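You operate a simulated robot arm through the tools that you are given. There is no shell and no other tool. Be economical: measure what you need, move in short steps, check, and stop when the job is done.

You run a simulated robot arm. Do the job below in one go: nothing can be reset, and whatever is moved stays where it is left.

## Task
Fetch the orange strap and set it on the shelf under the rig table. Then take the green box on the top of the work table and put it away on the shelf of the repair cart. Then turn the ram dial to 4 bar. Then put one of the brass couplings from the fittings shelf on top of the blue master gauge. Then open the tools drawer, take the white box from the filters shelf and put it in the inside of the tools drawer and shut the drawer again. Then take the blue brush from the gloves shelf and leave it on the top of the work table. The order counts. Set down upright: brass coupling.

The check looks at the end state, three seconds after you hand in, the way a careful person would. Anything else that was tipped, shoved, dropped, spilled or broken makes it a failure.

## Robot
A 6-joint arm with a fingered hand on a trunk, on a base that drives. Base frame: it is fixed to the floor where the robot stands at the start and does not move with it; the origin is under the middle of the robot, x ahead of it, y to its left, z up; the surface under the hand at the start is at about z = 0.6. Lengths are in m, angles in degrees, forces in N, time in s.
With the tool pointing down near the work surface it reaches from about 0.5 to 0.96 m from the robot's upright axis, wherever it stands. Its first joint turns from -166.0 to 166.0 degrees. Places, roughly: blue brush (11x5x6 cm) [-3.9, -2.7, 1.7]; brass coupling [-4, -2.75, 1.25]; green box [-1.75, -2.25, 0.75]; inside of the tools drawer [-4.1, -0.9, 0.7]; master gauge [-2, -2, 0.75]; orange strap (8x9x3 cm) [0.5, 0, 0.6]; ram dial [-1.8, -3.1, 1.2]; shelf of the repair cart [5.7, 3.5, 0.3]; shelf under the rig table [4.5, -0.6, 0.3]; tools drawer [-4, -0.9, 0.7]; top of the work table [-1.7, -2.6, 0.8]; white box [-4, -2.75, 1]. Payload 5 kg.
Tool frame: the origin (TCP) lies between the finger pads and is the grasp point; the fingertips stand 0.043 m ahead of it; z points along the fingers, y is the line along which they close. The gripper opens to 0.144 m. The gripper's body begins 0.05 m behind the TCP. The gripper is a hand of 5 fingers: y runs from the thumb to the fingers, the wrist lies at [-0.021, -0.133, -0.233] in the tool frame, and closing takes about 1.5 s.
Orientation is told as [roll, pitch, yaw] about the base's x, y, z axes, in that order, counted from this pose: with the fingers straight down and the wrist toward the robot, the tool's x, y and z point along [0, 1, 0], [1, 0, 0] and [0, 0, -1] of the base frame.

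## Interface
- The arm moves only by the tool jog_arm. Its argument "commands" is a list of rows, each a list of 6 numbers: the shift along the tool's x, y, z in cm, then the turn, a rotation vector about the tool's x, y, z in degrees. In form: [[dx, dy, dz, wx, wy, wz], ...]. A call has 1 to 12 rows; each row shifts and turns the commanded pose from where the row before left it, along the tool's axes as they then stand. "fingers" is the finger opening in cm, from 0 to 14.4, set as the call begins (left out, the last holds). Rows are played at 5 a second. More than 0.05 m and 8.6 degrees between two rows, or a gripper value outside its range, and nothing of the call is played. A pose out of reach is approached as far as the arm can. The call stops where the force on the tool passes 40 N (or 10 N more than at its start, if that is more) or the arm is blocked; 0.2 s more then pass. Each finger travels about 0.072 m/s and halts on what it meets, pressing with about 22 N; the grip force reading is that of the motor and also rises with nothing between the fingers. The clock runs only during rows and for 0.2 s after the last one: add rows that do not move to give the fingers time. It gives the time, the measured TCP pose, the force on the tool (base axes), the opening and the grip force at its end, in the units of the frame above (readings bear some noise), with the torque about the TCP (base axes, N m) and any sound that the robot's microphone picked up.
- Cameras (640 x 400 px; columns grow to the right, rows downward): "scene" is now at [0.0169, 0.1338, 1.3553]; the picture's right is [-0.32, -0.95, 0.00], its down [-0.71, 0.24, -0.66] and it looks along [0.62, -0.21, -0.75] (base axes); focal length 273 px, centre (320, 200). "wrist" rides on the gripper at [0.086, -0.108, -0.168] in the tool frame; the picture's right is [-0.80, 0.28, -0.53], its down [-0.54, -0.73, 0.42] and it looks along [-0.27, 0.63, 0.73] (tool axes); focal length 275 px, centre (320, 200). There is no depth. A picture from a camera that has moved, and an enlarged one, comes with that camera's place and axes in the base frame and with its lens. The place of the scene camera against the robot may be out by one fixed shift of up to 0.012 m in any direction.
- snapshot(camera): a new picture of that camera. The clock stands still meanwhile.
- lift_body(by): slides the trunk up (or, below 0, down) by that many m; the arm and the scene camera ride with it, the base frame stays. It gives what a move gives, with no picture.
- roll_base(legs): drives the robot by 1 to 6 legs, each [ahead, left, turn to the left] in m, m and degrees, along the robot's own axes; the way and the turn of a leg run together, so that a leg with both is an arc; at most 1.5 m and 180 degrees a leg. The arm and the cameras ride along, it lands a little off, and it stops where it bumps. It gives what a move gives.
- move_fingers(index, middle, ring, little, thumb_bend, thumb_turn): sets how far each is bent, from 0 (flat) to 1 (curled in); at 0.3 the hand is open as for a grip, at 0.7 the pads meet at the TCP. One left out holds its place. A second passes; each finger stops where it meets its share of the squeeze, and holds until it gets a number again. A gripper value or a shape takes the hand back. It gives what a move gives, with no picture; readings hold the bend of each and the force on index, middle, ring, little, thumb and palm. thumb_turn goes from beside the hand (0) to across from the fingers (1), as for a grip.
- preshape(shape): the hand has 5 fingers and takes this shape, open, in about a second: jaw (thumb against the fingers, like two jaws); tri (thumb and two fingers); tip (a fingertip pinch); poke (one finger out to press); point (the index stretched); flat (the hand flat); cup (the hand cupped); fist (a fist). The gripper value then closes the fingers along that shape, each until it touches; the sizes above hold for jaw. It gives what a move gives, with no picture.
- turn_head(pan, tilt): turns the head with the scene camera to pan (to the left, within 155 degrees either way) and tilt (down, from -29 to 69), counted from straight ahead of the robot. It gives what a move gives.
- close_up(camera, box): a new picture of the part [left, top, right, bottom] of that camera's present view, enlarged. The clock stands still meanwhile.
- hand_in(): hands the job in; it is judged then, once.

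Go step by step. Nothing tells you exact positions but the pictures and the camera data: compare them with the known pose of the tool, close in by small moves and look again before you grip or let go. The budget is 196 turns and 174 pictures, counting those below and the enlarged ones. Unless the task says otherwise, let go and move clear before handing in, and close with one line.

The tools are called after "Request:" as name(argument=value, ...) on one line, values as JSON. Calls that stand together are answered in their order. jog_arm: Moves the arm, as the interface text tells. Its arguments: {"type":"object","properties":{"commands":{"type":"array","items":{"type":"array","items":{"type":"number"}}},"fingers":{"type":"number"}},"required":["commands"]} The other tools are called the same way: lift_body (by) slides the trunk up or down; preshape (shape) gives the hand a shape; move_fingers (index, middle, ring, little, thumb_bend, thumb_turn) moves the fingers one by one; roll_base (legs) drives the base; turn_head (pan, tilt) turns the head that bears the scene camera; snapshot (camera) takes a picture; close_up (camera, box) takes an enlarged picture of a part of a camera's view; hand_in () hands the job in.

At the start:

```text
t: 0.0
tool_pos: [0.5683, -0.0136, 0.8348]
tcp_rot: [0.0, 0.0, 0.0]
force: [-0.8, -0.1, -0.3]
torque: [-0.03, -0.01, -0.01]
opening: 0.1435
grip_force: 0.1
shape: jaw
bend: [0.3, 0.3, 0.3, 0.3, 0.3, 0.98]
finger forces: [0.0, 0.1, 0.0, 0.0, 0.1, 0.0]
trunk travel left (down, up): [-0.275, 0.315]
robot x, y, heading: [-0.0001, -0.003, 0.0]
head pan, tilt: [-18.5, 48.9]
```

scene: 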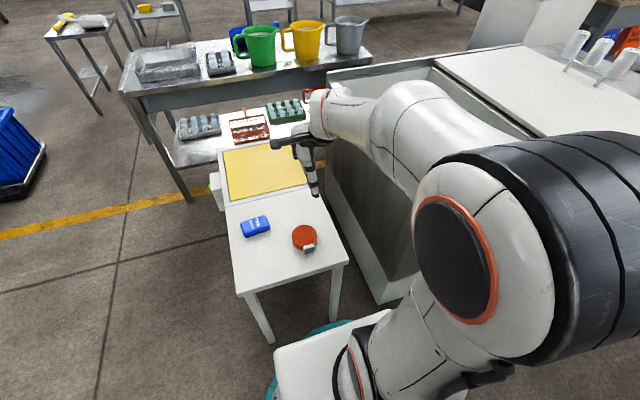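
wrist: 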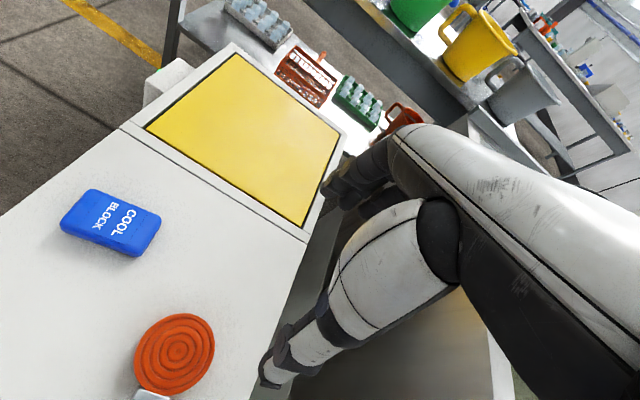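

The orange strap lies near (0.49, 0.02) on the small white table. I'll back the base a little so the hand comes over it, then look again.

Request:
roll_base(legs=[[-0.08, 0.03, 0]])

Request:
close_up(camera="scene", box=[200, 120, 400, 270])

Request:
snapshot(camera="wrist")

```text
t: 1.1
tool_pos: [0.4883, 0.0169, 0.8341]
tcp_rot: [0.0, -0.1, 0.0]
force: [0.2, 0.0, 0.1]
torque: [0.0, 0.02, -0.01]
opening: 0.1438
grip_force: 0.1
shape: jaw
bend: [0.3, 0.3, 0.3, 0.3, 0.3, 0.98]
finger forces: [0.0, 0.1, 0.1, 0.1, 0.1, 0.1]
trunk travel left (down, up): [-0.275, 0.315]
robot x, y, heading: [-0.0821, 0.0298, -0.2]
head pan, tilt: [-18.5, 48.9]
```

```text
2.67 times, centred on (300, 195) of scene
camera zoom: at [-0.0627, 0.163, 1.3553], right [-0.32, -0.95, 0.0], down [-0.72, 0.24, -0.66], along [0.62, -0.21, -0.75], focal length 728 px, centre (373, 213)
```

zoom: 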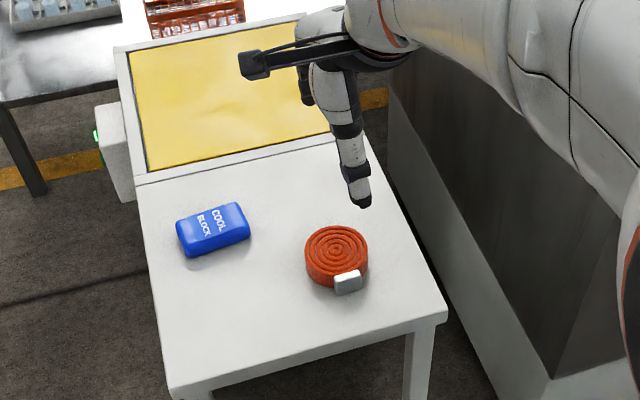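

```text
170 pictures are left
camera wrist: at [0.3796, 0.1021, 1.0027], right [0.28, -0.8, 0.53], down [-0.73, -0.54, -0.42], along [0.63, -0.27, -0.73], focal length 275 px, centre (320, 200)
```

wrist: 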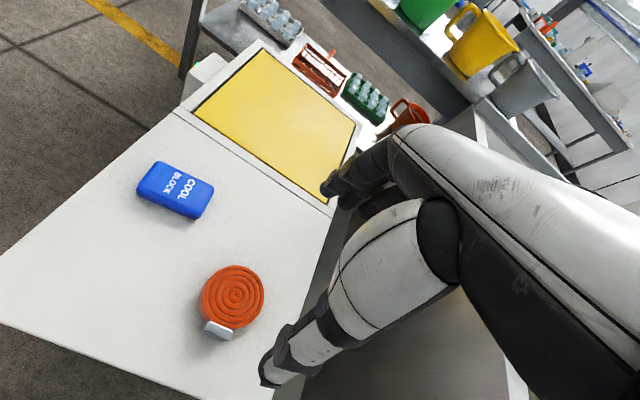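

The strap coil is at about (0.485, 0.026), buckle toward the robot. I'll descend over it in steps and check.

Request:
jog_arm(commands=[[0.9, -0.4, 4, 0, 0, 0], [0, 0, 4.5, 0, 0, 0], [0, 0, 4.5, 0, 0, 0], [0, 0, 3, 0, 0, 0]], fingers=14.4)

Request:
close_up(camera="scene", box=[240, 160, 380, 260])

Request:
snapshot(camera="wrist")

```text
t: 2.1
tool_pos: [0.4837, 0.0253, 0.6816]
tcp_rot: [-0.2, 0.0, 0.3]
force: [-0.3, -0.5, 0.8]
torque: [0.0, -0.01, -0.02]
opening: 0.1438
grip_force: 0.0
shape: jaw
bend: [0.3, 0.3, 0.3, 0.3, 0.3, 0.98]
finger forces: [0.0, 0.0, 0.1, 0.0, 0.0, 0.0]
out of reach, approached as far as the arm can: row 4
trunk travel left (down, up): [-0.275, 0.315]
robot x, y, heading: [-0.0821, 0.0314, 0.2]
head pan, tilt: [-18.5, 48.9]
```

```text
4.00 times, centred on (310, 210) of scene
camera zoom: at [-0.0631, 0.1631, 1.3553], right [-0.32, -0.95, 0.0], down [-0.71, 0.24, -0.66], along [0.62, -0.21, -0.75], focal length 1093 px, centre (360, 160)
```

zoom: 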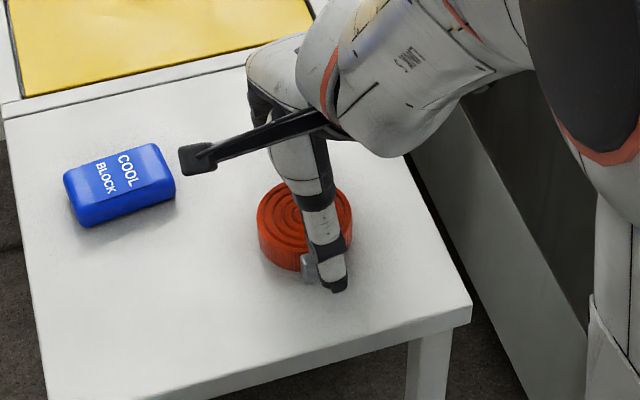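

```text
168 pictures are left
camera wrist: at [0.3743, 0.1127, 0.8489], right [0.29, -0.79, 0.54], down [-0.72, -0.55, -0.42], along [0.63, -0.27, -0.73], focal length 275 px, centre (320, 200)
```

wrist: 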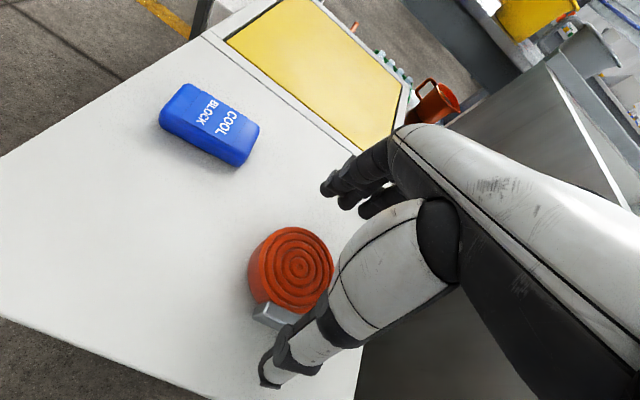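

Centred well; the arm's reach limits the descent, so I'll lower the trunk the last 3 cm and close.

Request:
lift_body(by=-0.03)

Request:
jog_arm(commands=[[0, 0, 0, 0, 0, 0], [0, 0, 0, 0, 0, 0], [0, 0, 0, 0, 0, 0], [0, 0, 0, 0, 0, 0], [0, 0, 0, 0, 0, 0], [0, 0, 0, 0, 0, 0], [0, 0, 0, 0, 0, 0], [0, 0, 0, 0, 0, 0]], fingers=4)

Request:
close_up(camera="scene", box=[240, 160, 380, 260])

Request:
snapshot(camera="wrist")

```text
t: 2.8
tool_pos: [0.4837, 0.0266, 0.6534]
tcp_rot: [-0.1, 0.0, 0.1]
force: [-0.2, 0.5, 0.6]
torque: [-0.02, 0.01, -0.04]
opening: 0.1437
grip_force: 0.0
shape: jaw
bend: [0.3, 0.3, 0.3, 0.3, 0.3, 0.98]
finger forces: [0.0, 0.1, 0.0, 0.0, 0.0, 0.1]
trunk travel left (down, up): [-0.245, 0.345]
robot x, y, heading: [-0.0785, 0.028, 0.0]
head pan, tilt: [-18.5, 48.9]
```

```text
t: 4.6
tool_pos: [0.4833, 0.0262, 0.6527]
tcp_rot: [-0.1, 0.0, 0.1]
force: [0.3, 0.1, 0.6]
torque: [0.01, 0.0, 0.02]
opening: 0.0833
grip_force: 22.1
shape: jaw
bend: [0.74, 0.42, 0.42, 0.41, 0.67, 1.0]
finger forces: [11.8, 6.4, 0.0, 0.0, 18.8, 0.0]
trunk travel left (down, up): [-0.245, 0.345]
robot x, y, heading: [-0.0782, 0.025, -0.0]
head pan, tilt: [-18.5, 48.9]
```

```text
4.00 times, centred on (310, 210) of scene
camera zoom: at [-0.0628, 0.1631, 1.3253], right [-0.32, -0.95, 0.0], down [-0.72, 0.24, -0.66], along [0.62, -0.21, -0.75], focal length 1093 px, centre (360, 160)
```

zoom: 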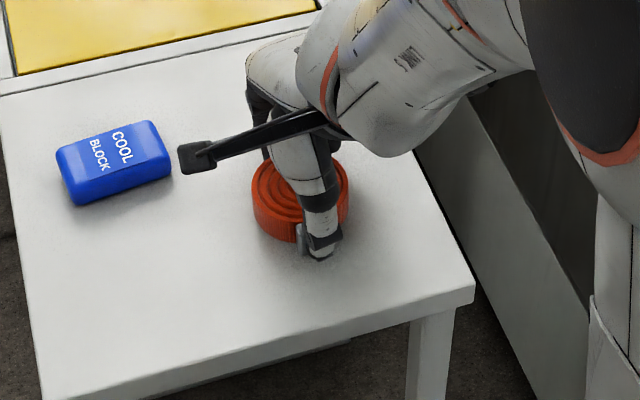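

```text
166 pictures are left
camera wrist: at [0.3749, 0.1129, 0.8195], right [0.28, -0.8, 0.53], down [-0.72, -0.54, -0.42], along [0.63, -0.27, -0.73], focal length 275 px, centre (320, 200)
```

wrist: 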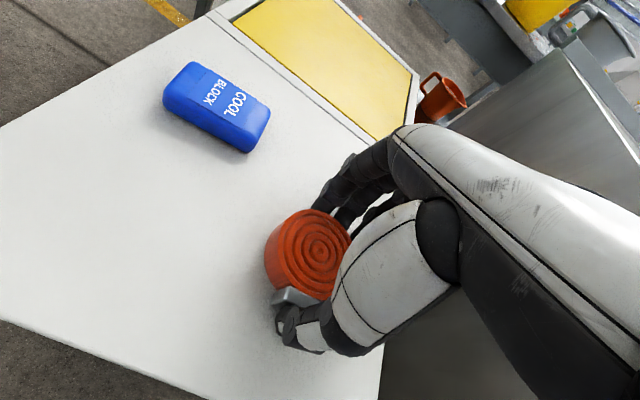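

The strap is between thumb and fingers. I'll lift it with the trunk and check the hold, looking around at the same time.

Request:
lift_body(by=0.2)

Request:
snapshot(camera="wrist")

Request:
turn_head(pan=0, tilt=15)

Request:
snapshot(camera="scene")

Request:
turn_head(pan=75, tilt=20)

Request:
snapshot(camera="scene")

Request:
turn_head(pan=-75, tilt=20)

Request:
snapshot(camera="scene")

Request:
turn_head(pan=150, tilt=20)

Request:
snapshot(camera="scene")

Request:
turn_head(pan=-150, tilt=20)

Request:
snapshot(camera="scene")

```text
t: 6.8
tool_pos: [0.4844, 0.0275, 0.8524]
tcp_rot: [0.0, 0.0, 0.1]
force: [0.2, 0.1, -1.3]
torque: [0.0, 0.01, -0.02]
opening: 0.0834
grip_force: 21.7
shape: jaw
bend: [0.74, 0.42, 0.42, 0.41, 0.67, 1.0]
finger forces: [11.9, 6.4, 0.1, 0.0, 18.7, 0.0]
trunk travel left (down, up): [-0.445, 0.145]
robot x, y, heading: [-0.0804, 0.0301, -0.2]
head pan, tilt: [-18.5, 48.9]
```

```text
165 pictures are left
camera wrist: at [0.3749, 0.1129, 1.0194], right [0.28, -0.8, 0.53], down [-0.72, -0.54, -0.42], along [0.63, -0.27, -0.73], focal length 275 px, centre (320, 200)
```

wrist: 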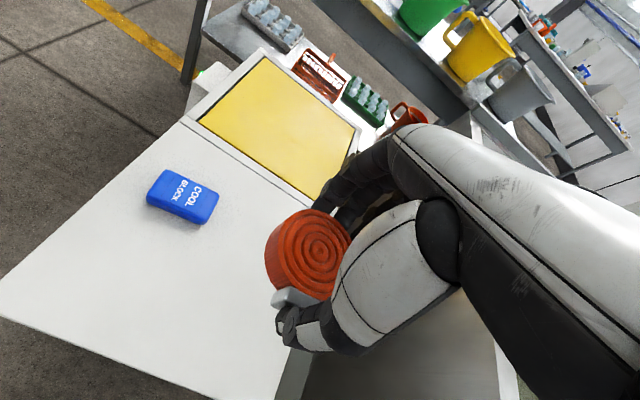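

```text
t: 7.8
tool_pos: [0.4845, 0.0266, 0.8526]
tcp_rot: [0.0, 0.0, 0.1]
force: [-0.1, 0.3, -2.2]
torque: [-0.02, -0.01, 0.0]
opening: 0.0834
grip_force: 22.0
shape: jaw
bend: [0.74, 0.42, 0.42, 0.41, 0.67, 1.0]
finger forces: [11.9, 6.4, 0.1, 0.0, 18.7, 0.0]
trunk travel left (down, up): [-0.445, 0.145]
robot x, y, heading: [-0.0777, 0.0301, -0.2]
head pan, tilt: [0.0, 15.0]
```

```text
164 pictures are left
camera scene: at [-0.0433, 0.1878, 1.5775], right [0.0, -1.0, 0.0], down [-0.26, 0.0, -0.97], along [0.97, 0.0, -0.26], focal length 273 px, centre (320, 200)
```

scene: 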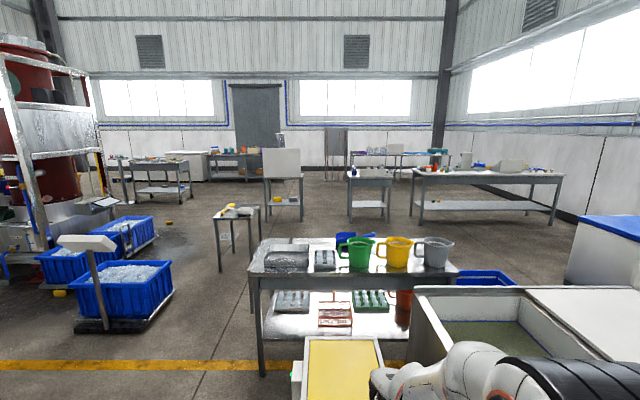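

```text
t: 9.3
tool_pos: [0.4842, 0.0272, 0.852]
tcp_rot: [0.1, 0.0, 0.0]
force: [-0.4, 0.7, -1.0]
torque: [-0.01, 0.01, -0.04]
opening: 0.0832
grip_force: 22.3
shape: jaw
bend: [0.74, 0.42, 0.42, 0.41, 0.67, 1.0]
finger forces: [11.9, 6.4, 0.0, 0.0, 18.7, 0.0]
trunk travel left (down, up): [-0.445, 0.145]
robot x, y, heading: [-0.0796, 0.0342, 0.0]
head pan, tilt: [75.0, 20.0]
```

```text
163 pictures are left
camera scene: at [-0.1126, 0.2777, 1.5694], right [0.97, -0.26, 0.0], down [-0.09, -0.33, -0.94], along [0.24, 0.91, -0.34], focal length 273 px, centre (320, 200)
```

scene: 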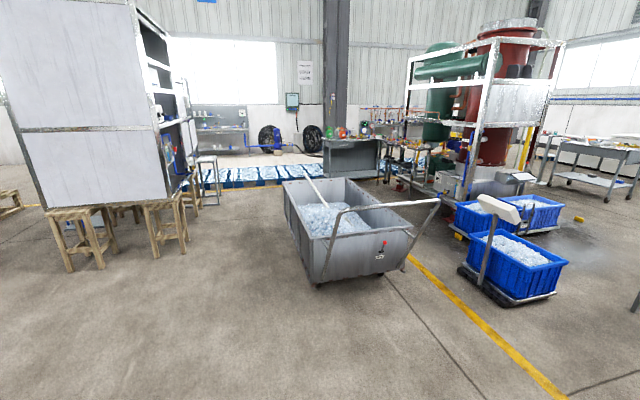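

```text
t: 11.6
tool_pos: [0.4842, 0.0274, 0.8516]
tcp_rot: [-0.1, 0.0, -0.1]
force: [-0.6, 0.3, -1.4]
torque: [-0.01, -0.01, 0.02]
opening: 0.0836
grip_force: 21.9
shape: jaw
bend: [0.74, 0.42, 0.42, 0.41, 0.67, 1.0]
finger forces: [11.9, 6.4, 0.0, 0.0, 18.7, 0.0]
trunk travel left (down, up): [-0.445, 0.145]
robot x, y, heading: [-0.0754, 0.0308, -0.1]
head pan, tilt: [-75.0, 20.0]
```

```text
162 pictures are left
camera scene: at [-0.1125, 0.0979, 1.5694], right [-0.97, -0.26, 0.0], down [-0.09, 0.33, -0.94], along [0.24, -0.91, -0.34], focal length 273 px, centre (320, 200)
```

scene: 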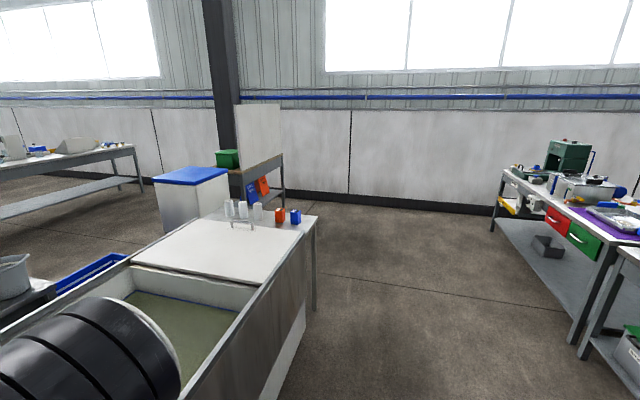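

```text
t: 14.8
tool_pos: [0.4835, 0.0271, 0.8527]
tcp_rot: [0.0, 0.0, 0.1]
force: [0.2, -0.2, -1.2]
torque: [-0.02, 0.0, 0.01]
opening: 0.0832
grip_force: 21.7
shape: jaw
bend: [0.74, 0.42, 0.42, 0.41, 0.67, 1.0]
finger forces: [11.8, 6.4, 0.0, 0.1, 18.6, 0.1]
trunk travel left (down, up): [-0.445, 0.145]
robot x, y, heading: [-0.0812, 0.0313, 0.0]
head pan, tilt: [150.0, 20.0]
```

```text
161 pictures are left
camera scene: at [-0.2174, 0.2343, 1.5694], right [0.5, 0.87, 0.0], down [0.3, -0.17, -0.94], along [-0.81, 0.47, -0.34], focal length 273 px, centre (320, 200)
```

scene: 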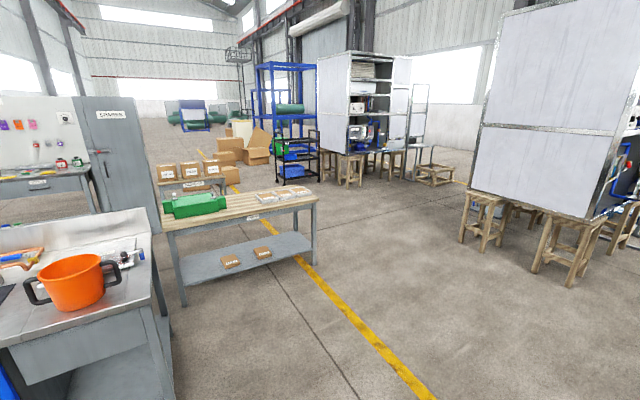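

```text
t: 18.9
tool_pos: [0.4837, 0.0271, 0.8525]
tcp_rot: [0.1, 0.1, 0.1]
force: [0.0, -0.4, -1.6]
torque: [-0.01, 0.02, -0.02]
opening: 0.0834
grip_force: 21.7
shape: jaw
bend: [0.74, 0.42, 0.42, 0.41, 0.67, 1.0]
finger forces: [11.8, 6.3, 0.1, 0.1, 18.8, 0.0]
trunk travel left (down, up): [-0.445, 0.145]
robot x, y, heading: [-0.0789, 0.0278, 0.1]
head pan, tilt: [-150.0, 20.0]
```

```text
160 pictures are left
camera scene: at [-0.2173, 0.1412, 1.5694], right [-0.5, 0.87, 0.0], down [0.3, 0.17, -0.94], along [-0.81, -0.47, -0.34], focal length 273 px, centre (320, 200)
```

scene: 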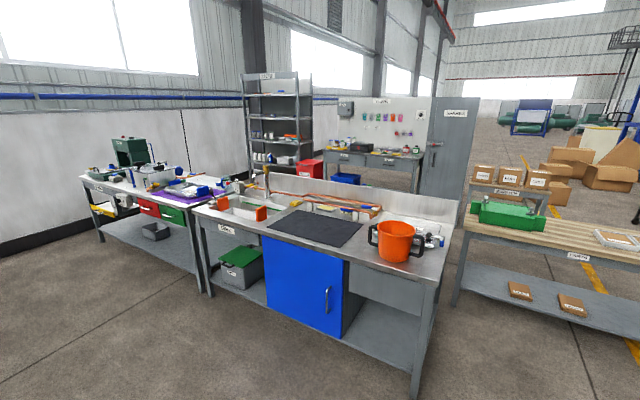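

The strap is held and the hall layout is clear: rig table ~4.5 m ahead, repair cart further left, work table/shelves/bench behind. I'll raise the hand, go left around the cup table and head for the rig table.

Request:
lift_body(by=0.14)

Request:
turn_head(pan=0, tilt=30)

Request:
close_up(camera="scene", box=[200, 60, 440, 210])

Request:
roll_base(legs=[[0, 1.05, 0], [1.0, 0, 0]])

Request:
snapshot(camera="scene")

```text
t: 20.6
tool_pos: [0.4848, 0.0266, 0.9924]
tcp_rot: [-0.1, 0.0, 0.1]
force: [0.0, -0.1, -1.1]
torque: [-0.06, -0.01, -0.01]
opening: 0.0836
grip_force: 21.7
shape: jaw
bend: [0.74, 0.42, 0.42, 0.41, 0.67, 1.0]
finger forces: [11.7, 6.4, 0.0, 0.1, 18.8, 0.0]
trunk travel left (down, up): [-0.585, 0.005]
robot x, y, heading: [-0.0778, 0.0264, 0.1]
head pan, tilt: [-150.0, 20.0]
```

```text
t: 22.9
tool_pos: [0.4848, 0.0284, 0.9906]
tcp_rot: [-0.1, -0.1, 0.2]
force: [0.2, 0.2, -1.3]
torque: [0.0, 0.01, 0.0]
opening: 0.0835
grip_force: 21.9
shape: jaw
bend: [0.74, 0.42, 0.42, 0.41, 0.67, 1.0]
finger forces: [11.9, 6.5, 0.0, 0.1, 18.7, 0.0]
trunk travel left (down, up): [-0.585, 0.005]
robot x, y, heading: [-0.0805, 0.028, 0.2]
head pan, tilt: [0.0, 30.0]
```

```text
2.67 times, centred on (320, 135) of scene
camera zoom: at [-0.0462, 0.1878, 1.6934], right [0.0, -1.0, 0.0], down [-0.5, 0.0, -0.87], along [0.87, 0.0, -0.5], focal length 728 px, centre (320, 373)
```

zoom: 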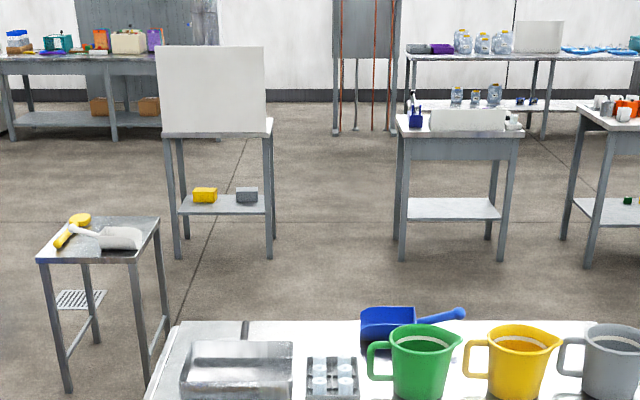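

```text
t: 33.2
tool_pos: [1.4883, 1.0774, 0.9914]
tcp_rot: [0.0, -0.1, -0.6]
force: [0.2, -0.4, -0.9]
torque: [0.0, 0.04, 0.0]
opening: 0.0837
grip_force: 22.0
shape: jaw
bend: [0.74, 0.42, 0.42, 0.41, 0.67, 1.0]
finger forces: [11.7, 6.4, 0.1, 0.0, 18.9, 0.0]
trunk travel left (down, up): [-0.585, 0.005]
robot x, y, heading: [0.9253, 1.0872, -0.7]
head pan, tilt: [0.0, 30.0]
```

```text
158 pictures are left
camera scene: at [0.9601, 1.2443, 1.6933], right [-0.01, -1.0, 0.0], down [-0.5, 0.01, -0.87], along [0.87, -0.01, -0.5], focal length 273 px, centre (320, 200)
```

scene: 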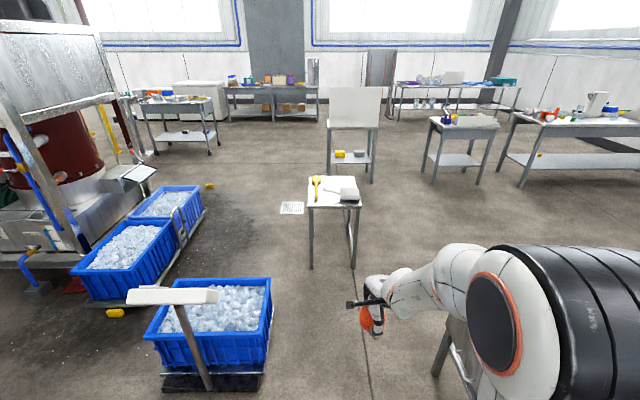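

The corridor is clear: crate on the left (y>1.5), cup table on the right (y<0.6), a low stand ahead. The rig table shelf spans about x 4.23–4.7, y −0.34…−0.98; I'll drive there in legs.

Request:
roll_base(legs=[[0, 0, 0.7], [1.4, 0, 0], [0, -1.0, 0], [1.0, -0.72, 0]])

Request:
snapshot(camera="scene")

```text
t: 51.1
tool_pos: [3.9212, -0.5882, 0.9919]
tcp_rot: [0.0, 0.0, 2.0]
force: [-1.0, 0.3, -1.8]
torque: [-0.02, -0.02, -0.02]
opening: 0.0832
grip_force: 21.9
shape: jaw
bend: [0.74, 0.42, 0.42, 0.41, 0.67, 1.0]
finger forces: [11.8, 6.5, 0.1, 0.0, 18.8, 0.0]
trunk travel left (down, up): [-0.585, 0.005]
robot x, y, heading: [3.3577, -0.6084, 1.6]
head pan, tilt: [0.0, 30.0]
```

```text
157 pictures are left
camera scene: at [3.3858, -0.4449, 1.6934], right [0.03, -1.0, 0.0], down [-0.5, -0.02, -0.87], along [0.87, 0.03, -0.5], focal length 273 px, centre (320, 200)
```

scene: 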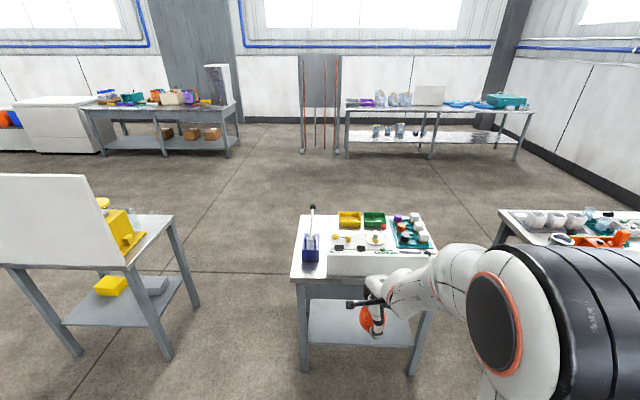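

I'm facing the rig table: top at z≈0.79, shelf at z≈0.29, front edge x≈4.27, centre y≈−0.64. I'll lower the trunk in front of it and pitch the fingers forward.

Request:
lift_body(by=-0.45)

Request:
jog_arm(commands=[[0, 2.5, 0, -8, 0, 0], [0, 2.48, 0.35, -8, 0, 0], [0, 2.4, 0.7, -8, 0, 0], [0, 2.28, 1.02, -8, 0, 0], [0, 2.12, 1.34, -8, 0, 0], [0, 0, 0, 0, 0, 0]])

Request:
turn_head(pan=0, tilt=40)

Request:
snapshot(camera="scene")

Request:
snapshot(camera="wrist")

```text
refused: -0.45 is not a number from -0.4 to 0.4
```

```text
t: 52.5
tool_pos: [4.031, -0.6024, 1.0216]
tcp_rot: [5.6, -28.2, 3.0]
force: [-1.0, 0.2, -1.0]
torque: [0.01, 0.04, -0.01]
opening: 0.083
grip_force: 22.2
shape: jaw
bend: [0.74, 0.42, 0.42, 0.41, 0.67, 1.0]
finger forces: [11.7, 6.2, 0.0, 0.0, 19.1, 0.0]
out of reach, approached as far as the arm can: row 1, 2, 4, 5
trunk travel left (down, up): [-0.585, 0.005]
robot x, y, heading: [3.3558, -0.6027, 2.1]
head pan, tilt: [0.0, 30.0]
```

```text
t: 53.3
tool_pos: [4.031, -0.6027, 1.0215]
tcp_rot: [5.6, -28.1, 2.9]
force: [-0.5, 0.2, -1.9]
torque: [-0.02, 0.03, 0.04]
opening: 0.0833
grip_force: 21.8
shape: jaw
bend: [0.74, 0.42, 0.42, 0.41, 0.67, 1.0]
finger forces: [11.7, 6.3, 0.1, 0.0, 19.1, 0.0]
trunk travel left (down, up): [-0.585, 0.005]
robot x, y, heading: [3.3616, -0.6059, 2.0]
head pan, tilt: [0.0, 40.0]
```

```text
156 pictures are left
camera scene: at [3.3804, -0.445, 1.6781], right [0.03, -1.0, 0.0], down [-0.64, -0.02, -0.77], along [0.77, 0.03, -0.64], focal length 273 px, centre (320, 200)
```

scene: 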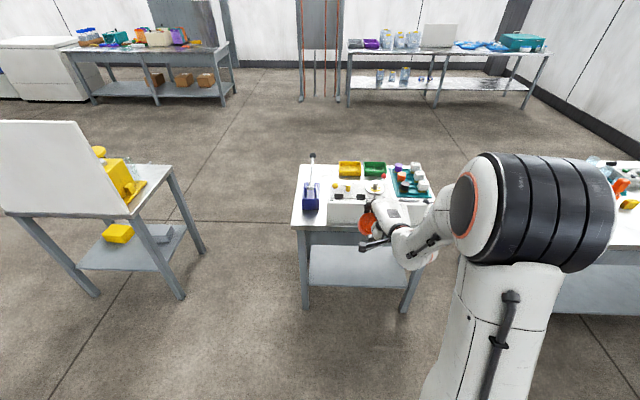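

```text
155 pictures are left
camera wrist: at [3.8486, -0.5419, 1.1251], right [0.08, -0.84, 0.53], down [-0.39, -0.52, -0.76], along [0.92, -0.15, -0.37], focal length 275 px, centre (320, 200)
```

wrist: 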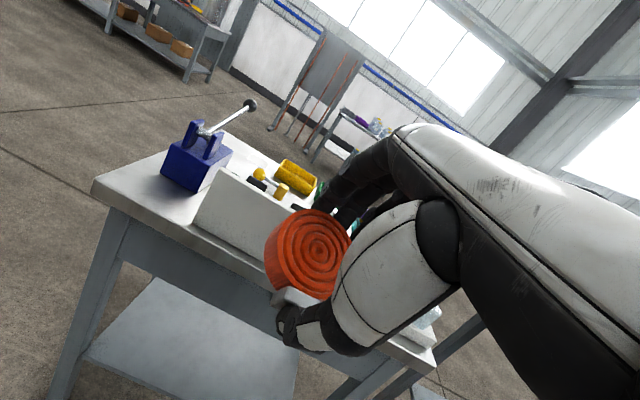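

The lift is limited to 0.4 per call and the pitch got to −28°. I'll lower in two steps in front of the table and look.

Request:
lift_body(by=-0.4)

Request:
lift_body(by=-0.12)

Request:
jog_arm(commands=[[0, 1.5, 0.8, 0, 0, 0], [0, 1.5, 0.8, -5, 0, 0], [0, 1.5, 0.9, -5, 0, 0], [0, 0, 0, 0, 0, 0]])

Request:
snapshot(camera="scene")

Request:
snapshot(camera="wrist")

```text
t: 57.1
tool_pos: [4.0304, -0.6018, 0.6227]
tcp_rot: [5.5, -28.1, 2.9]
force: [0.4, 0.0, -1.8]
torque: [-0.05, 0.03, -0.02]
opening: 0.0832
grip_force: 22.1
shape: jaw
bend: [0.74, 0.42, 0.42, 0.41, 0.67, 1.0]
finger forces: [11.6, 6.3, 0.1, 0.1, 19.1, 0.0]
trunk travel left (down, up): [-0.185, 0.405]
robot x, y, heading: [3.3624, -0.5998, 1.8]
head pan, tilt: [0.0, 40.0]
```

```text
t: 58.6
tool_pos: [4.0307, -0.6016, 0.5025]
tcp_rot: [5.5, -28.2, 2.9]
force: [-0.3, 0.8, -1.7]
torque: [-0.02, 0.05, 0.02]
opening: 0.0833
grip_force: 21.3
shape: jaw
bend: [0.74, 0.42, 0.42, 0.41, 0.67, 1.0]
finger forces: [11.7, 6.3, 0.0, 0.1, 18.9, 0.0]
trunk travel left (down, up): [-0.065, 0.525]
robot x, y, heading: [3.3583, -0.6048, 2.0]
head pan, tilt: [0.0, 40.0]
```

```text
t: 59.6
tool_pos: [4.0977, -0.6212, 0.5352]
tcp_rot: [7.5, -36.9, 1.9]
force: [0.1, 0.7, -1.8]
torque: [0.04, 0.05, 0.03]
opening: 0.0833
grip_force: 21.8
shape: jaw
bend: [0.74, 0.42, 0.42, 0.41, 0.67, 1.0]
finger forces: [11.5, 6.4, 0.0, 0.0, 19.1, 0.0]
out of reach, approached as far as the arm can: row 2, 3
trunk travel left (down, up): [-0.065, 0.525]
robot x, y, heading: [3.3587, -0.6012, 2.1]
head pan, tilt: [0.0, 40.0]
```

```text
154 pictures are left
camera scene: at [3.3803, -0.445, 1.158], right [0.03, -1.0, 0.0], down [-0.64, -0.02, -0.77], along [0.77, 0.03, -0.64], focal length 273 px, centre (320, 200)
```

scene: 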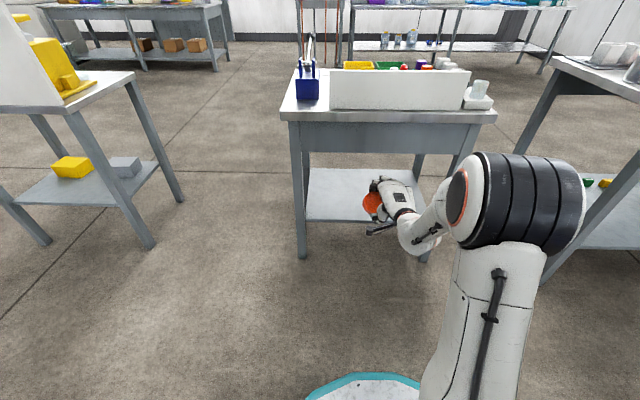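

```text
153 pictures are left
camera wrist: at [3.9017, -0.5643, 0.6111], right [0.0, -0.86, 0.51], down [-0.27, -0.49, -0.83], along [0.96, -0.14, -0.23], focal length 275 px, centre (320, 200)
```

wrist: 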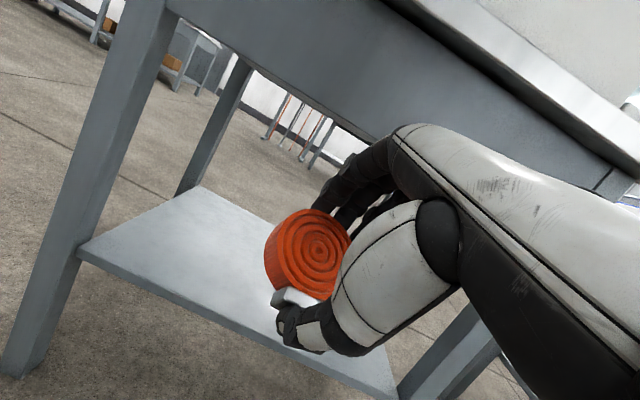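

The hand with the strap faces the shelf opening. I'll lower fully, drive ahead so the hand goes in under the apron, then look.

Request:
lift_body(by=-0.06)

Request:
roll_base(legs=[[0, 0, -1.0], [0.15, -0.02, 0]])

Request:
jog_arm(commands=[[0, -1.2, 1.6, 0, 0, 0], [0, -1.2, 1.6, 0, 0, 0], [0, -0.6, 0.8, 0, 0, 0], [0, 0, 0, 0, 0, 0]])

Request:
snapshot(camera="scene")

Request:
snapshot(camera="wrist")

```text
t: 60.6
tool_pos: [4.0983, -0.6212, 0.4743]
tcp_rot: [7.5, -36.8, 1.9]
force: [0.2, -0.7, -1.0]
torque: [0.02, 0.02, 0.02]
opening: 0.0832
grip_force: 21.9
shape: jaw
bend: [0.74, 0.42, 0.42, 0.41, 0.67, 1.0]
finger forces: [11.7, 6.4, 0.0, 0.0, 19.1, 0.1]
trunk travel left (down, up): [-0.005, 0.585]
robot x, y, heading: [3.3563, -0.6036, 1.9]
head pan, tilt: [0.0, 40.0]
```

```text
t: 62.3
tool_pos: [4.2481, -0.6532, 0.4747]
tcp_rot: [7.5, -36.9, 0.8]
force: [-0.4, 0.2, -1.5]
torque: [-0.01, 0.03, 0.03]
opening: 0.0831
grip_force: 22.4
shape: jaw
bend: [0.74, 0.42, 0.42, 0.41, 0.67, 1.0]
finger forces: [11.6, 6.2, 0.0, 0.0, 19.0, 0.0]
trunk travel left (down, up): [-0.005, 0.585]
robot x, y, heading: [3.5092, -0.622, 1.0]
head pan, tilt: [0.0, 40.0]
```

```text
t: 63.3
tool_pos: [4.2585, -0.6635, 0.4472]
tcp_rot: [7.9, -36.4, 0.8]
force: [0.1, 0.1, -1.4]
torque: [0.0, 0.0, -0.01]
opening: 0.0831
grip_force: 22.5
shape: jaw
bend: [0.74, 0.42, 0.42, 0.41, 0.67, 1.0]
finger forces: [11.6, 6.3, 0.0, 0.1, 19.1, 0.0]
out of reach, approached as far as the arm can: row 1, 2, 3
trunk travel left (down, up): [-0.005, 0.585]
robot x, y, heading: [3.5095, -0.6229, 1.2]
head pan, tilt: [0.0, 40.0]
```

```text
152 pictures are left
camera scene: at [3.5349, -0.4629, 1.098], right [0.01, -1.0, 0.0], down [-0.64, -0.01, -0.77], along [0.77, 0.01, -0.64], focal length 273 px, centre (320, 200)
```

scene: 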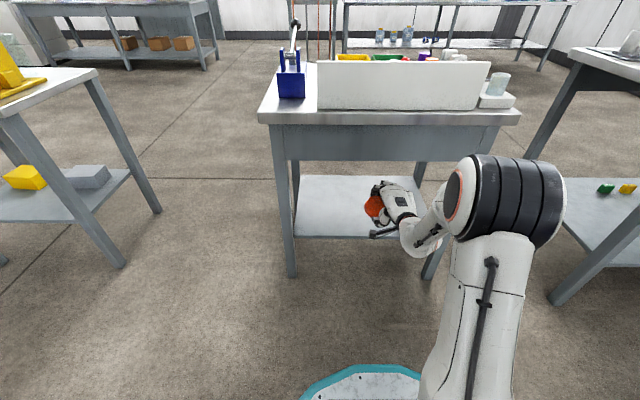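

```text
151 pictures are left
camera wrist: at [4.0654, -0.6051, 0.5253], right [-0.01, -0.86, 0.5], down [-0.28, -0.48, -0.83], along [0.96, -0.15, -0.24], focal length 275 px, centre (320, 200)
```

wrist: 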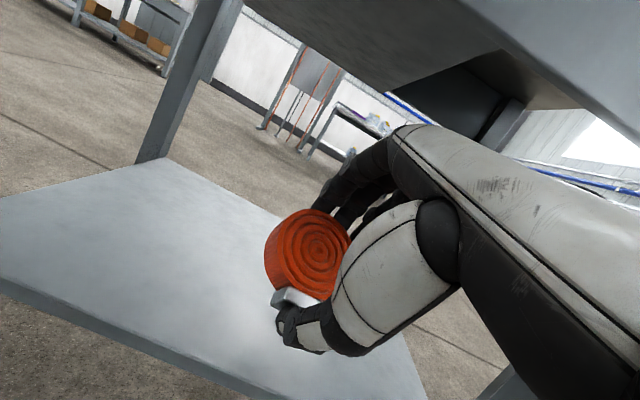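

The hand is over the shelf front; I'll extend forward and down along the finger direction.

Request:
jog_arm(commands=[[0, 2.2, 2.0, 0, 0, 0], [0, 0.9, 3.8, 0, 0, 0], [0, 0.9, 3.8, 0, 0, 0], [0, 0, 0, 0, 0, 0]])

Request:
snapshot(camera="scene")

Request:
snapshot(camera="wrist")

```text
t: 64.3
tool_pos: [4.3497, -0.6508, 0.3918]
tcp_rot: [7.8, -36.7, 0.8]
force: [-0.1, -0.3, -1.5]
torque: [-0.03, 0.04, 0.01]
opening: 0.083
grip_force: 22.1
shape: jaw
bend: [0.74, 0.42, 0.42, 0.41, 0.67, 1.0]
finger forces: [11.6, 6.3, 0.0, 0.0, 19.0, 0.1]
trunk travel left (down, up): [-0.005, 0.585]
robot x, y, heading: [3.5097, -0.6192, 0.7]
head pan, tilt: [0.0, 40.0]
```

```text
150 pictures are left
camera scene: at [3.5349, -0.4629, 1.098], right [0.01, -1.0, 0.0], down [-0.64, -0.01, -0.77], along [0.77, 0.01, -0.64], focal length 273 px, centre (320, 200)
```

scene: 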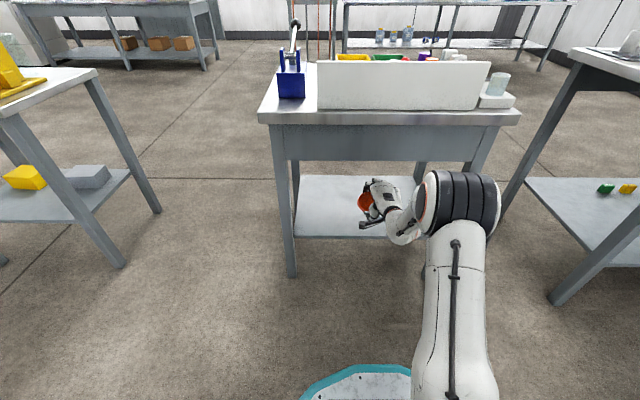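

```text
149 pictures are left
camera wrist: at [4.1551, -0.5904, 0.4704], right [-0.01, -0.86, 0.51], down [-0.28, -0.48, -0.83], along [0.96, -0.15, -0.24], focal length 275 px, centre (320, 200)
```

wrist: 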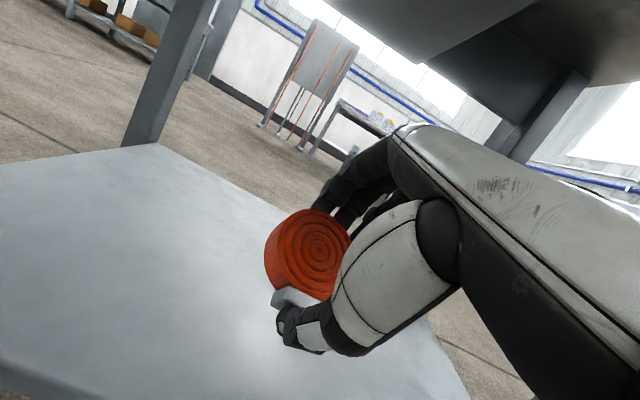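

The strap is well inside over the shelf, ~4 cm above. I'll reduce the tilt a bit and go down gently.

Request:
jog_arm(commands=[[0, 1.0, 1.2, 5, 0, 0], [0, 0.6, 1.2, 5, 0, 0], [0, 0, 0, 0, 0, 0]])

Request:
snapshot(camera="scene")

Request:
snapshot(camera="wrist")

```text
t: 65.1
tool_pos: [4.3756, -0.6459, 0.3833]
tcp_rot: [6.7, -26.9, 2.3]
force: [0.6, -0.2, -1.6]
torque: [0.02, 0.03, 0.01]
opening: 0.0833
grip_force: 22.0
shape: jaw
bend: [0.74, 0.42, 0.42, 0.41, 0.67, 1.0]
finger forces: [11.8, 6.3, 0.0, 0.1, 19.0, 0.0]
trunk travel left (down, up): [-0.005, 0.585]
robot x, y, heading: [3.5078, -0.6225, 0.9]
head pan, tilt: [0.0, 40.0]
```

```text
148 pictures are left
camera scene: at [3.5349, -0.4629, 1.098], right [0.01, -1.0, 0.0], down [-0.64, -0.01, -0.77], along [0.77, 0.01, -0.64], focal length 273 px, centre (320, 200)
```

scene: 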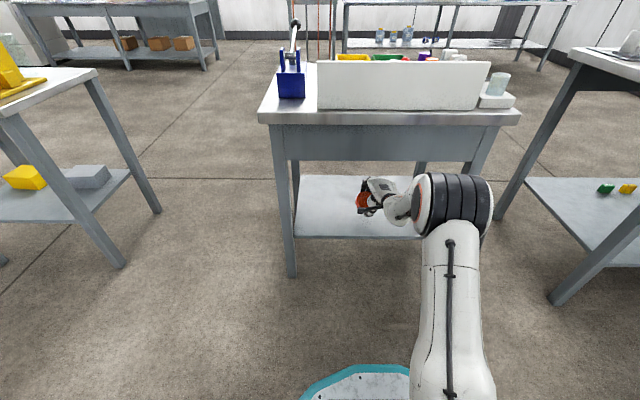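

```text
147 pictures are left
camera wrist: at [4.1962, -0.5871, 0.4919], right [0.09, -0.85, 0.52], down [-0.41, -0.51, -0.76], along [0.91, -0.14, -0.39], focal length 275 px, centre (320, 200)
```

wrist: 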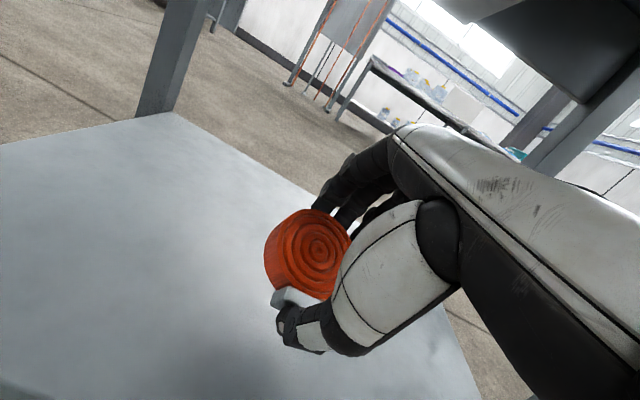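

Still free of contact. A little less tilt and down until a light touch.

Request:
jog_arm(commands=[[0, 0.2, 0.8, 6, 0, 0], [0, -0.3, 0.8, 6, 0, 0], [0, -0.3, 0.8, 0, 0, 0], [0, -0.2, 0.6, 0, 0, 0], [0, 0, 0, 0, 0, 0]])

Request:
snapshot(camera="scene")

Request:
snapshot(camera="wrist")

```text
t: 66.3
tool_pos: [4.3813, -0.644, 0.3536]
tcp_rot: [6.3, -15.0, 3.7]
force: [-0.4, 0.0, -0.7]
torque: [-0.01, 0.03, -0.01]
opening: 0.0833
grip_force: 21.9
shape: jaw
bend: [0.74, 0.42, 0.42, 0.41, 0.67, 1.0]
finger forces: [11.9, 6.3, 0.0, 0.0, 18.9, 0.0]
trunk travel left (down, up): [-0.005, 0.585]
robot x, y, heading: [3.5127, -0.6232, 0.8]
head pan, tilt: [0.0, 40.0]
```

```text
146 pictures are left
camera scene: at [3.5349, -0.4629, 1.098], right [0.01, -1.0, 0.0], down [-0.64, -0.01, -0.77], along [0.77, 0.01, -0.64], focal length 273 px, centre (320, 200)
```

scene: 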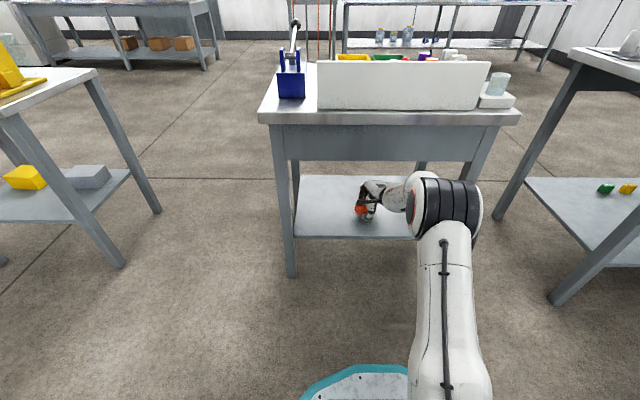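

```text
145 pictures are left
camera wrist: at [4.2254, -0.5861, 0.4961], right [0.21, -0.84, 0.5], down [-0.54, -0.53, -0.65], along [0.81, -0.13, -0.57], focal length 275 px, centre (320, 200)
```

wrist: 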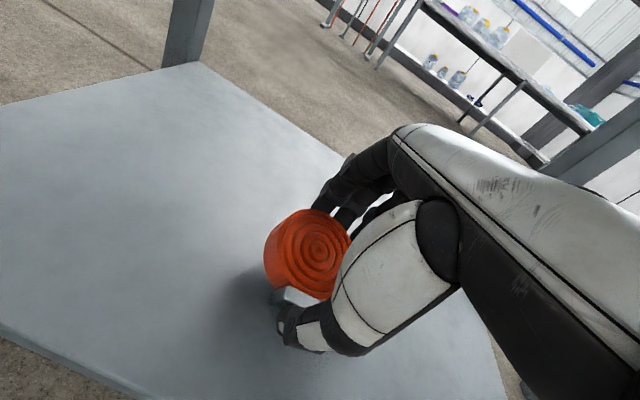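

Nearly level. One more small un-tilt and drop to touch.

Request:
jog_arm(commands=[[0, 0, 0.4, 6, 0, 0], [0, 0, 0.4, 4, 0, 0], [0, 0, 0.4, 0, 0, 0], [0, 0, 0.4, 0, 0, 0], [0, 0, 0, 0, 0, 0]])

Request:
close_up(camera="scene", box=[270, 140, 430, 240])

Request:
snapshot(camera="wrist")

```text
t: 67.5
tool_pos: [4.3821, -0.6396, 0.3392]
tcp_rot: [6.0, -5.1, 4.8]
force: [0.1, 0.3, -1.7]
torque: [0.0, 0.0, -0.01]
opening: 0.0832
grip_force: 22.0
shape: jaw
bend: [0.74, 0.42, 0.42, 0.41, 0.67, 1.0]
finger forces: [12.1, 6.5, 0.0, 0.0, 18.8, 0.1]
trunk travel left (down, up): [-0.005, 0.585]
robot x, y, heading: [3.5082, -0.6197, 1.0]
head pan, tilt: [0.0, 40.0]
```

```text
4.00 times, centred on (350, 190) of scene
camera zoom: at [3.5349, -0.4629, 1.098], right [0.01, -1.0, 0.0], down [-0.64, -0.01, -0.77], along [0.77, 0.01, -0.64], focal length 1093 px, centre (200, 240)
```

zoom: 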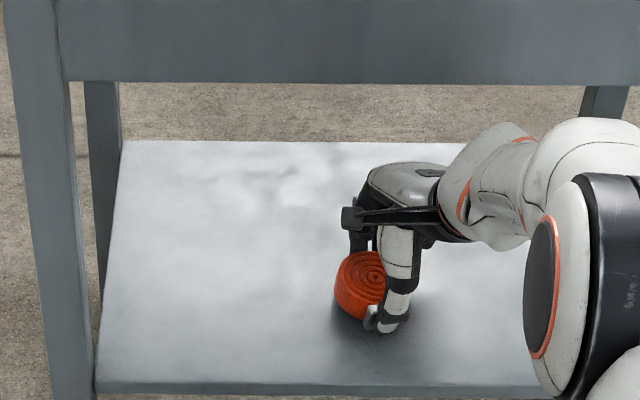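

```text
143 pictures are left
camera wrist: at [4.2531, -0.5837, 0.5043], right [0.31, -0.82, 0.47], down [-0.64, -0.55, -0.54], along [0.7, -0.13, -0.7], focal length 275 px, centre (320, 200)
```

wrist: 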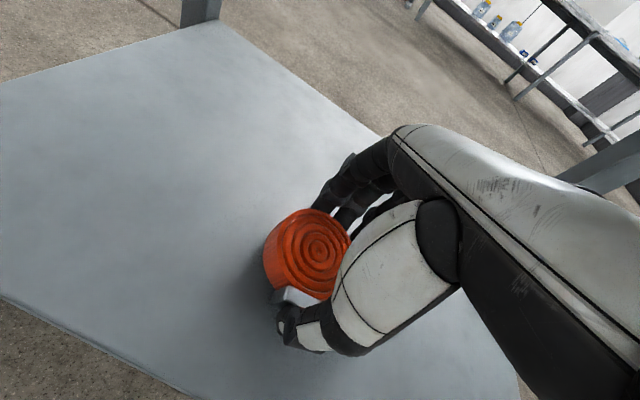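

Almost level and still airborne; lower slowly while watching force.

Request:
jog_arm(commands=[[0, 0, 0.4, 0, 0, 0], [0, 0, 0.4, 0, 0, 0], [0, 0, 0, 0, 0, 0]])

Request:
jog_arm(commands=[[0, 0, 0.4, 0, 0, 0], [0, 0, 0.3, 0, 0, 0], [0, 0, 0, 0, 0, 0]])

Request:
close_up(camera="scene", box=[310, 170, 390, 240])

```text
t: 68.3
tool_pos: [4.3841, -0.6406, 0.3333]
tcp_rot: [6.1, -5.2, 4.8]
force: [-1.8, 0.6, 13.9]
torque: [-0.17, 0.67, -0.02]
opening: 0.0836
grip_force: 22.2
shape: jaw
bend: [0.73, 0.42, 0.42, 0.41, 0.67, 1.0]
finger forces: [12.7, 8.0, 0.1, 0.1, 22.1, 0.0]
trunk travel left (down, up): [-0.005, 0.585]
robot x, y, heading: [3.5081, -0.6215, 0.9]
head pan, tilt: [0.0, 40.0]
```

```text
t: 69.1
tool_pos: [4.3848, -0.6398, 0.3276]
tcp_rot: [6.0, -5.5, 4.8]
force: [-7.7, -0.9, 32.4]
torque: [-0.32, 1.91, 0.01]
opening: 0.0833
grip_force: 22.3
shape: jaw
bend: [0.73, 0.42, 0.42, 0.41, 0.68, 1.0]
finger forces: [11.1, 6.4, 0.0, 0.0, 41.0, 0.0]
trunk travel left (down, up): [-0.005, 0.585]
robot x, y, heading: [3.5106, -0.6228, 0.9]
head pan, tilt: [0.0, 40.0]
```

```text
5.71 times, centred on (350, 205) of scene
camera zoom: at [3.5326, -0.4629, 1.0984], right [0.01, -1.0, 0.0], down [-0.64, -0.01, -0.77], along [0.77, 0.01, -0.64], focal length 1561 px, centre (149, 171)
```

zoom: 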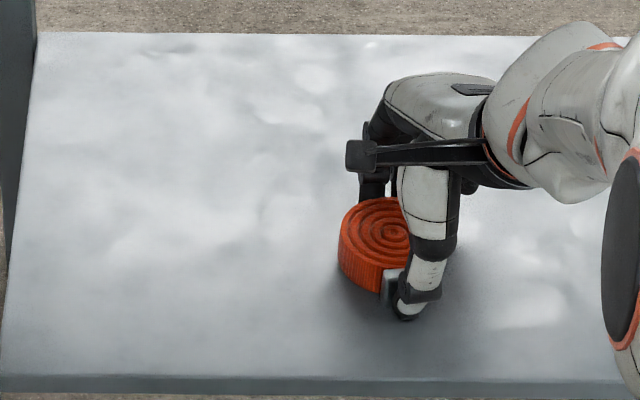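

The thumb/strap is touching the shelf. I'll ease up a few mm and open.

Request:
jog_arm(commands=[[0, 0, -0.5, 0, 0, 0], [0, 0, 0, 0, 0, 0]])

Request:
jog_arm(commands=[[0, 0, 0, 0, 0, 0], [0, 0, 0, 0, 0, 0], [0, 0, 0, 0, 0, 0], [0, 0, 0, 0, 0, 0], [0, 0, 0, 0, 0, 0], [0, 0, 0, 0, 0, 0]], fingers=13.5)

Request:
snapshot(camera="wrist")

Request:
close_up(camera="scene", box=[310, 170, 390, 240])

```text
t: 69.7
tool_pos: [4.3833, -0.6394, 0.3277]
tcp_rot: [6.0, -5.1, 4.7]
force: [3.3, -0.9, 11.6]
torque: [-0.11, 0.35, 0.03]
opening: 0.0834
grip_force: 21.7
shape: jaw
bend: [0.28, 0.41, 0.42, 0.41, 0.69, 1.0]
finger forces: [14.2, 8.5, 0.1, 0.1, 21.8, 0.0]
trunk travel left (down, up): [-0.005, 0.585]
robot x, y, heading: [3.5119, -0.6195, 0.8]
head pan, tilt: [0.0, 40.0]
```

```text
t: 71.1
tool_pos: [4.3829, -0.6401, 0.3273]
tcp_rot: [5.9, -5.1, 4.9]
force: [0.0, -0.6, 0.0]
torque: [0.01, -0.02, 0.0]
opening: 0.1349
grip_force: 0.1
shape: jaw
bend: [0.29, 0.31, 0.3, 0.31, 0.32, 0.98]
finger forces: [0.1, 0.1, 0.1, 0.0, 0.1, 0.0]
trunk travel left (down, up): [-0.005, 0.585]
robot x, y, heading: [3.5085, -0.6194, 1.1]
head pan, tilt: [0.0, 40.0]
```

```text
141 pictures are left
camera wrist: at [4.2537, -0.5822, 0.494], right [0.31, -0.82, 0.47], down [-0.64, -0.55, -0.54], along [0.7, -0.13, -0.7], focal length 275 px, centre (320, 200)
```

wrist: 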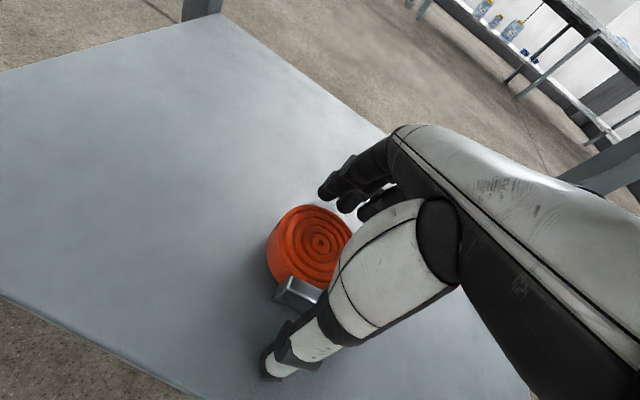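

```text
5.71 times, centred on (350, 205) of scene
camera zoom: at [3.5348, -0.4629, 1.098], right [0.01, -1.0, 0.0], down [-0.64, -0.01, -0.77], along [0.77, 0.01, -0.64], focal length 1561 px, centre (149, 171)
```

zoom: 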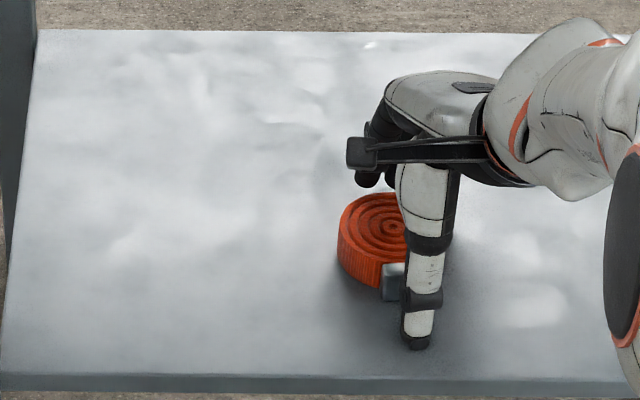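

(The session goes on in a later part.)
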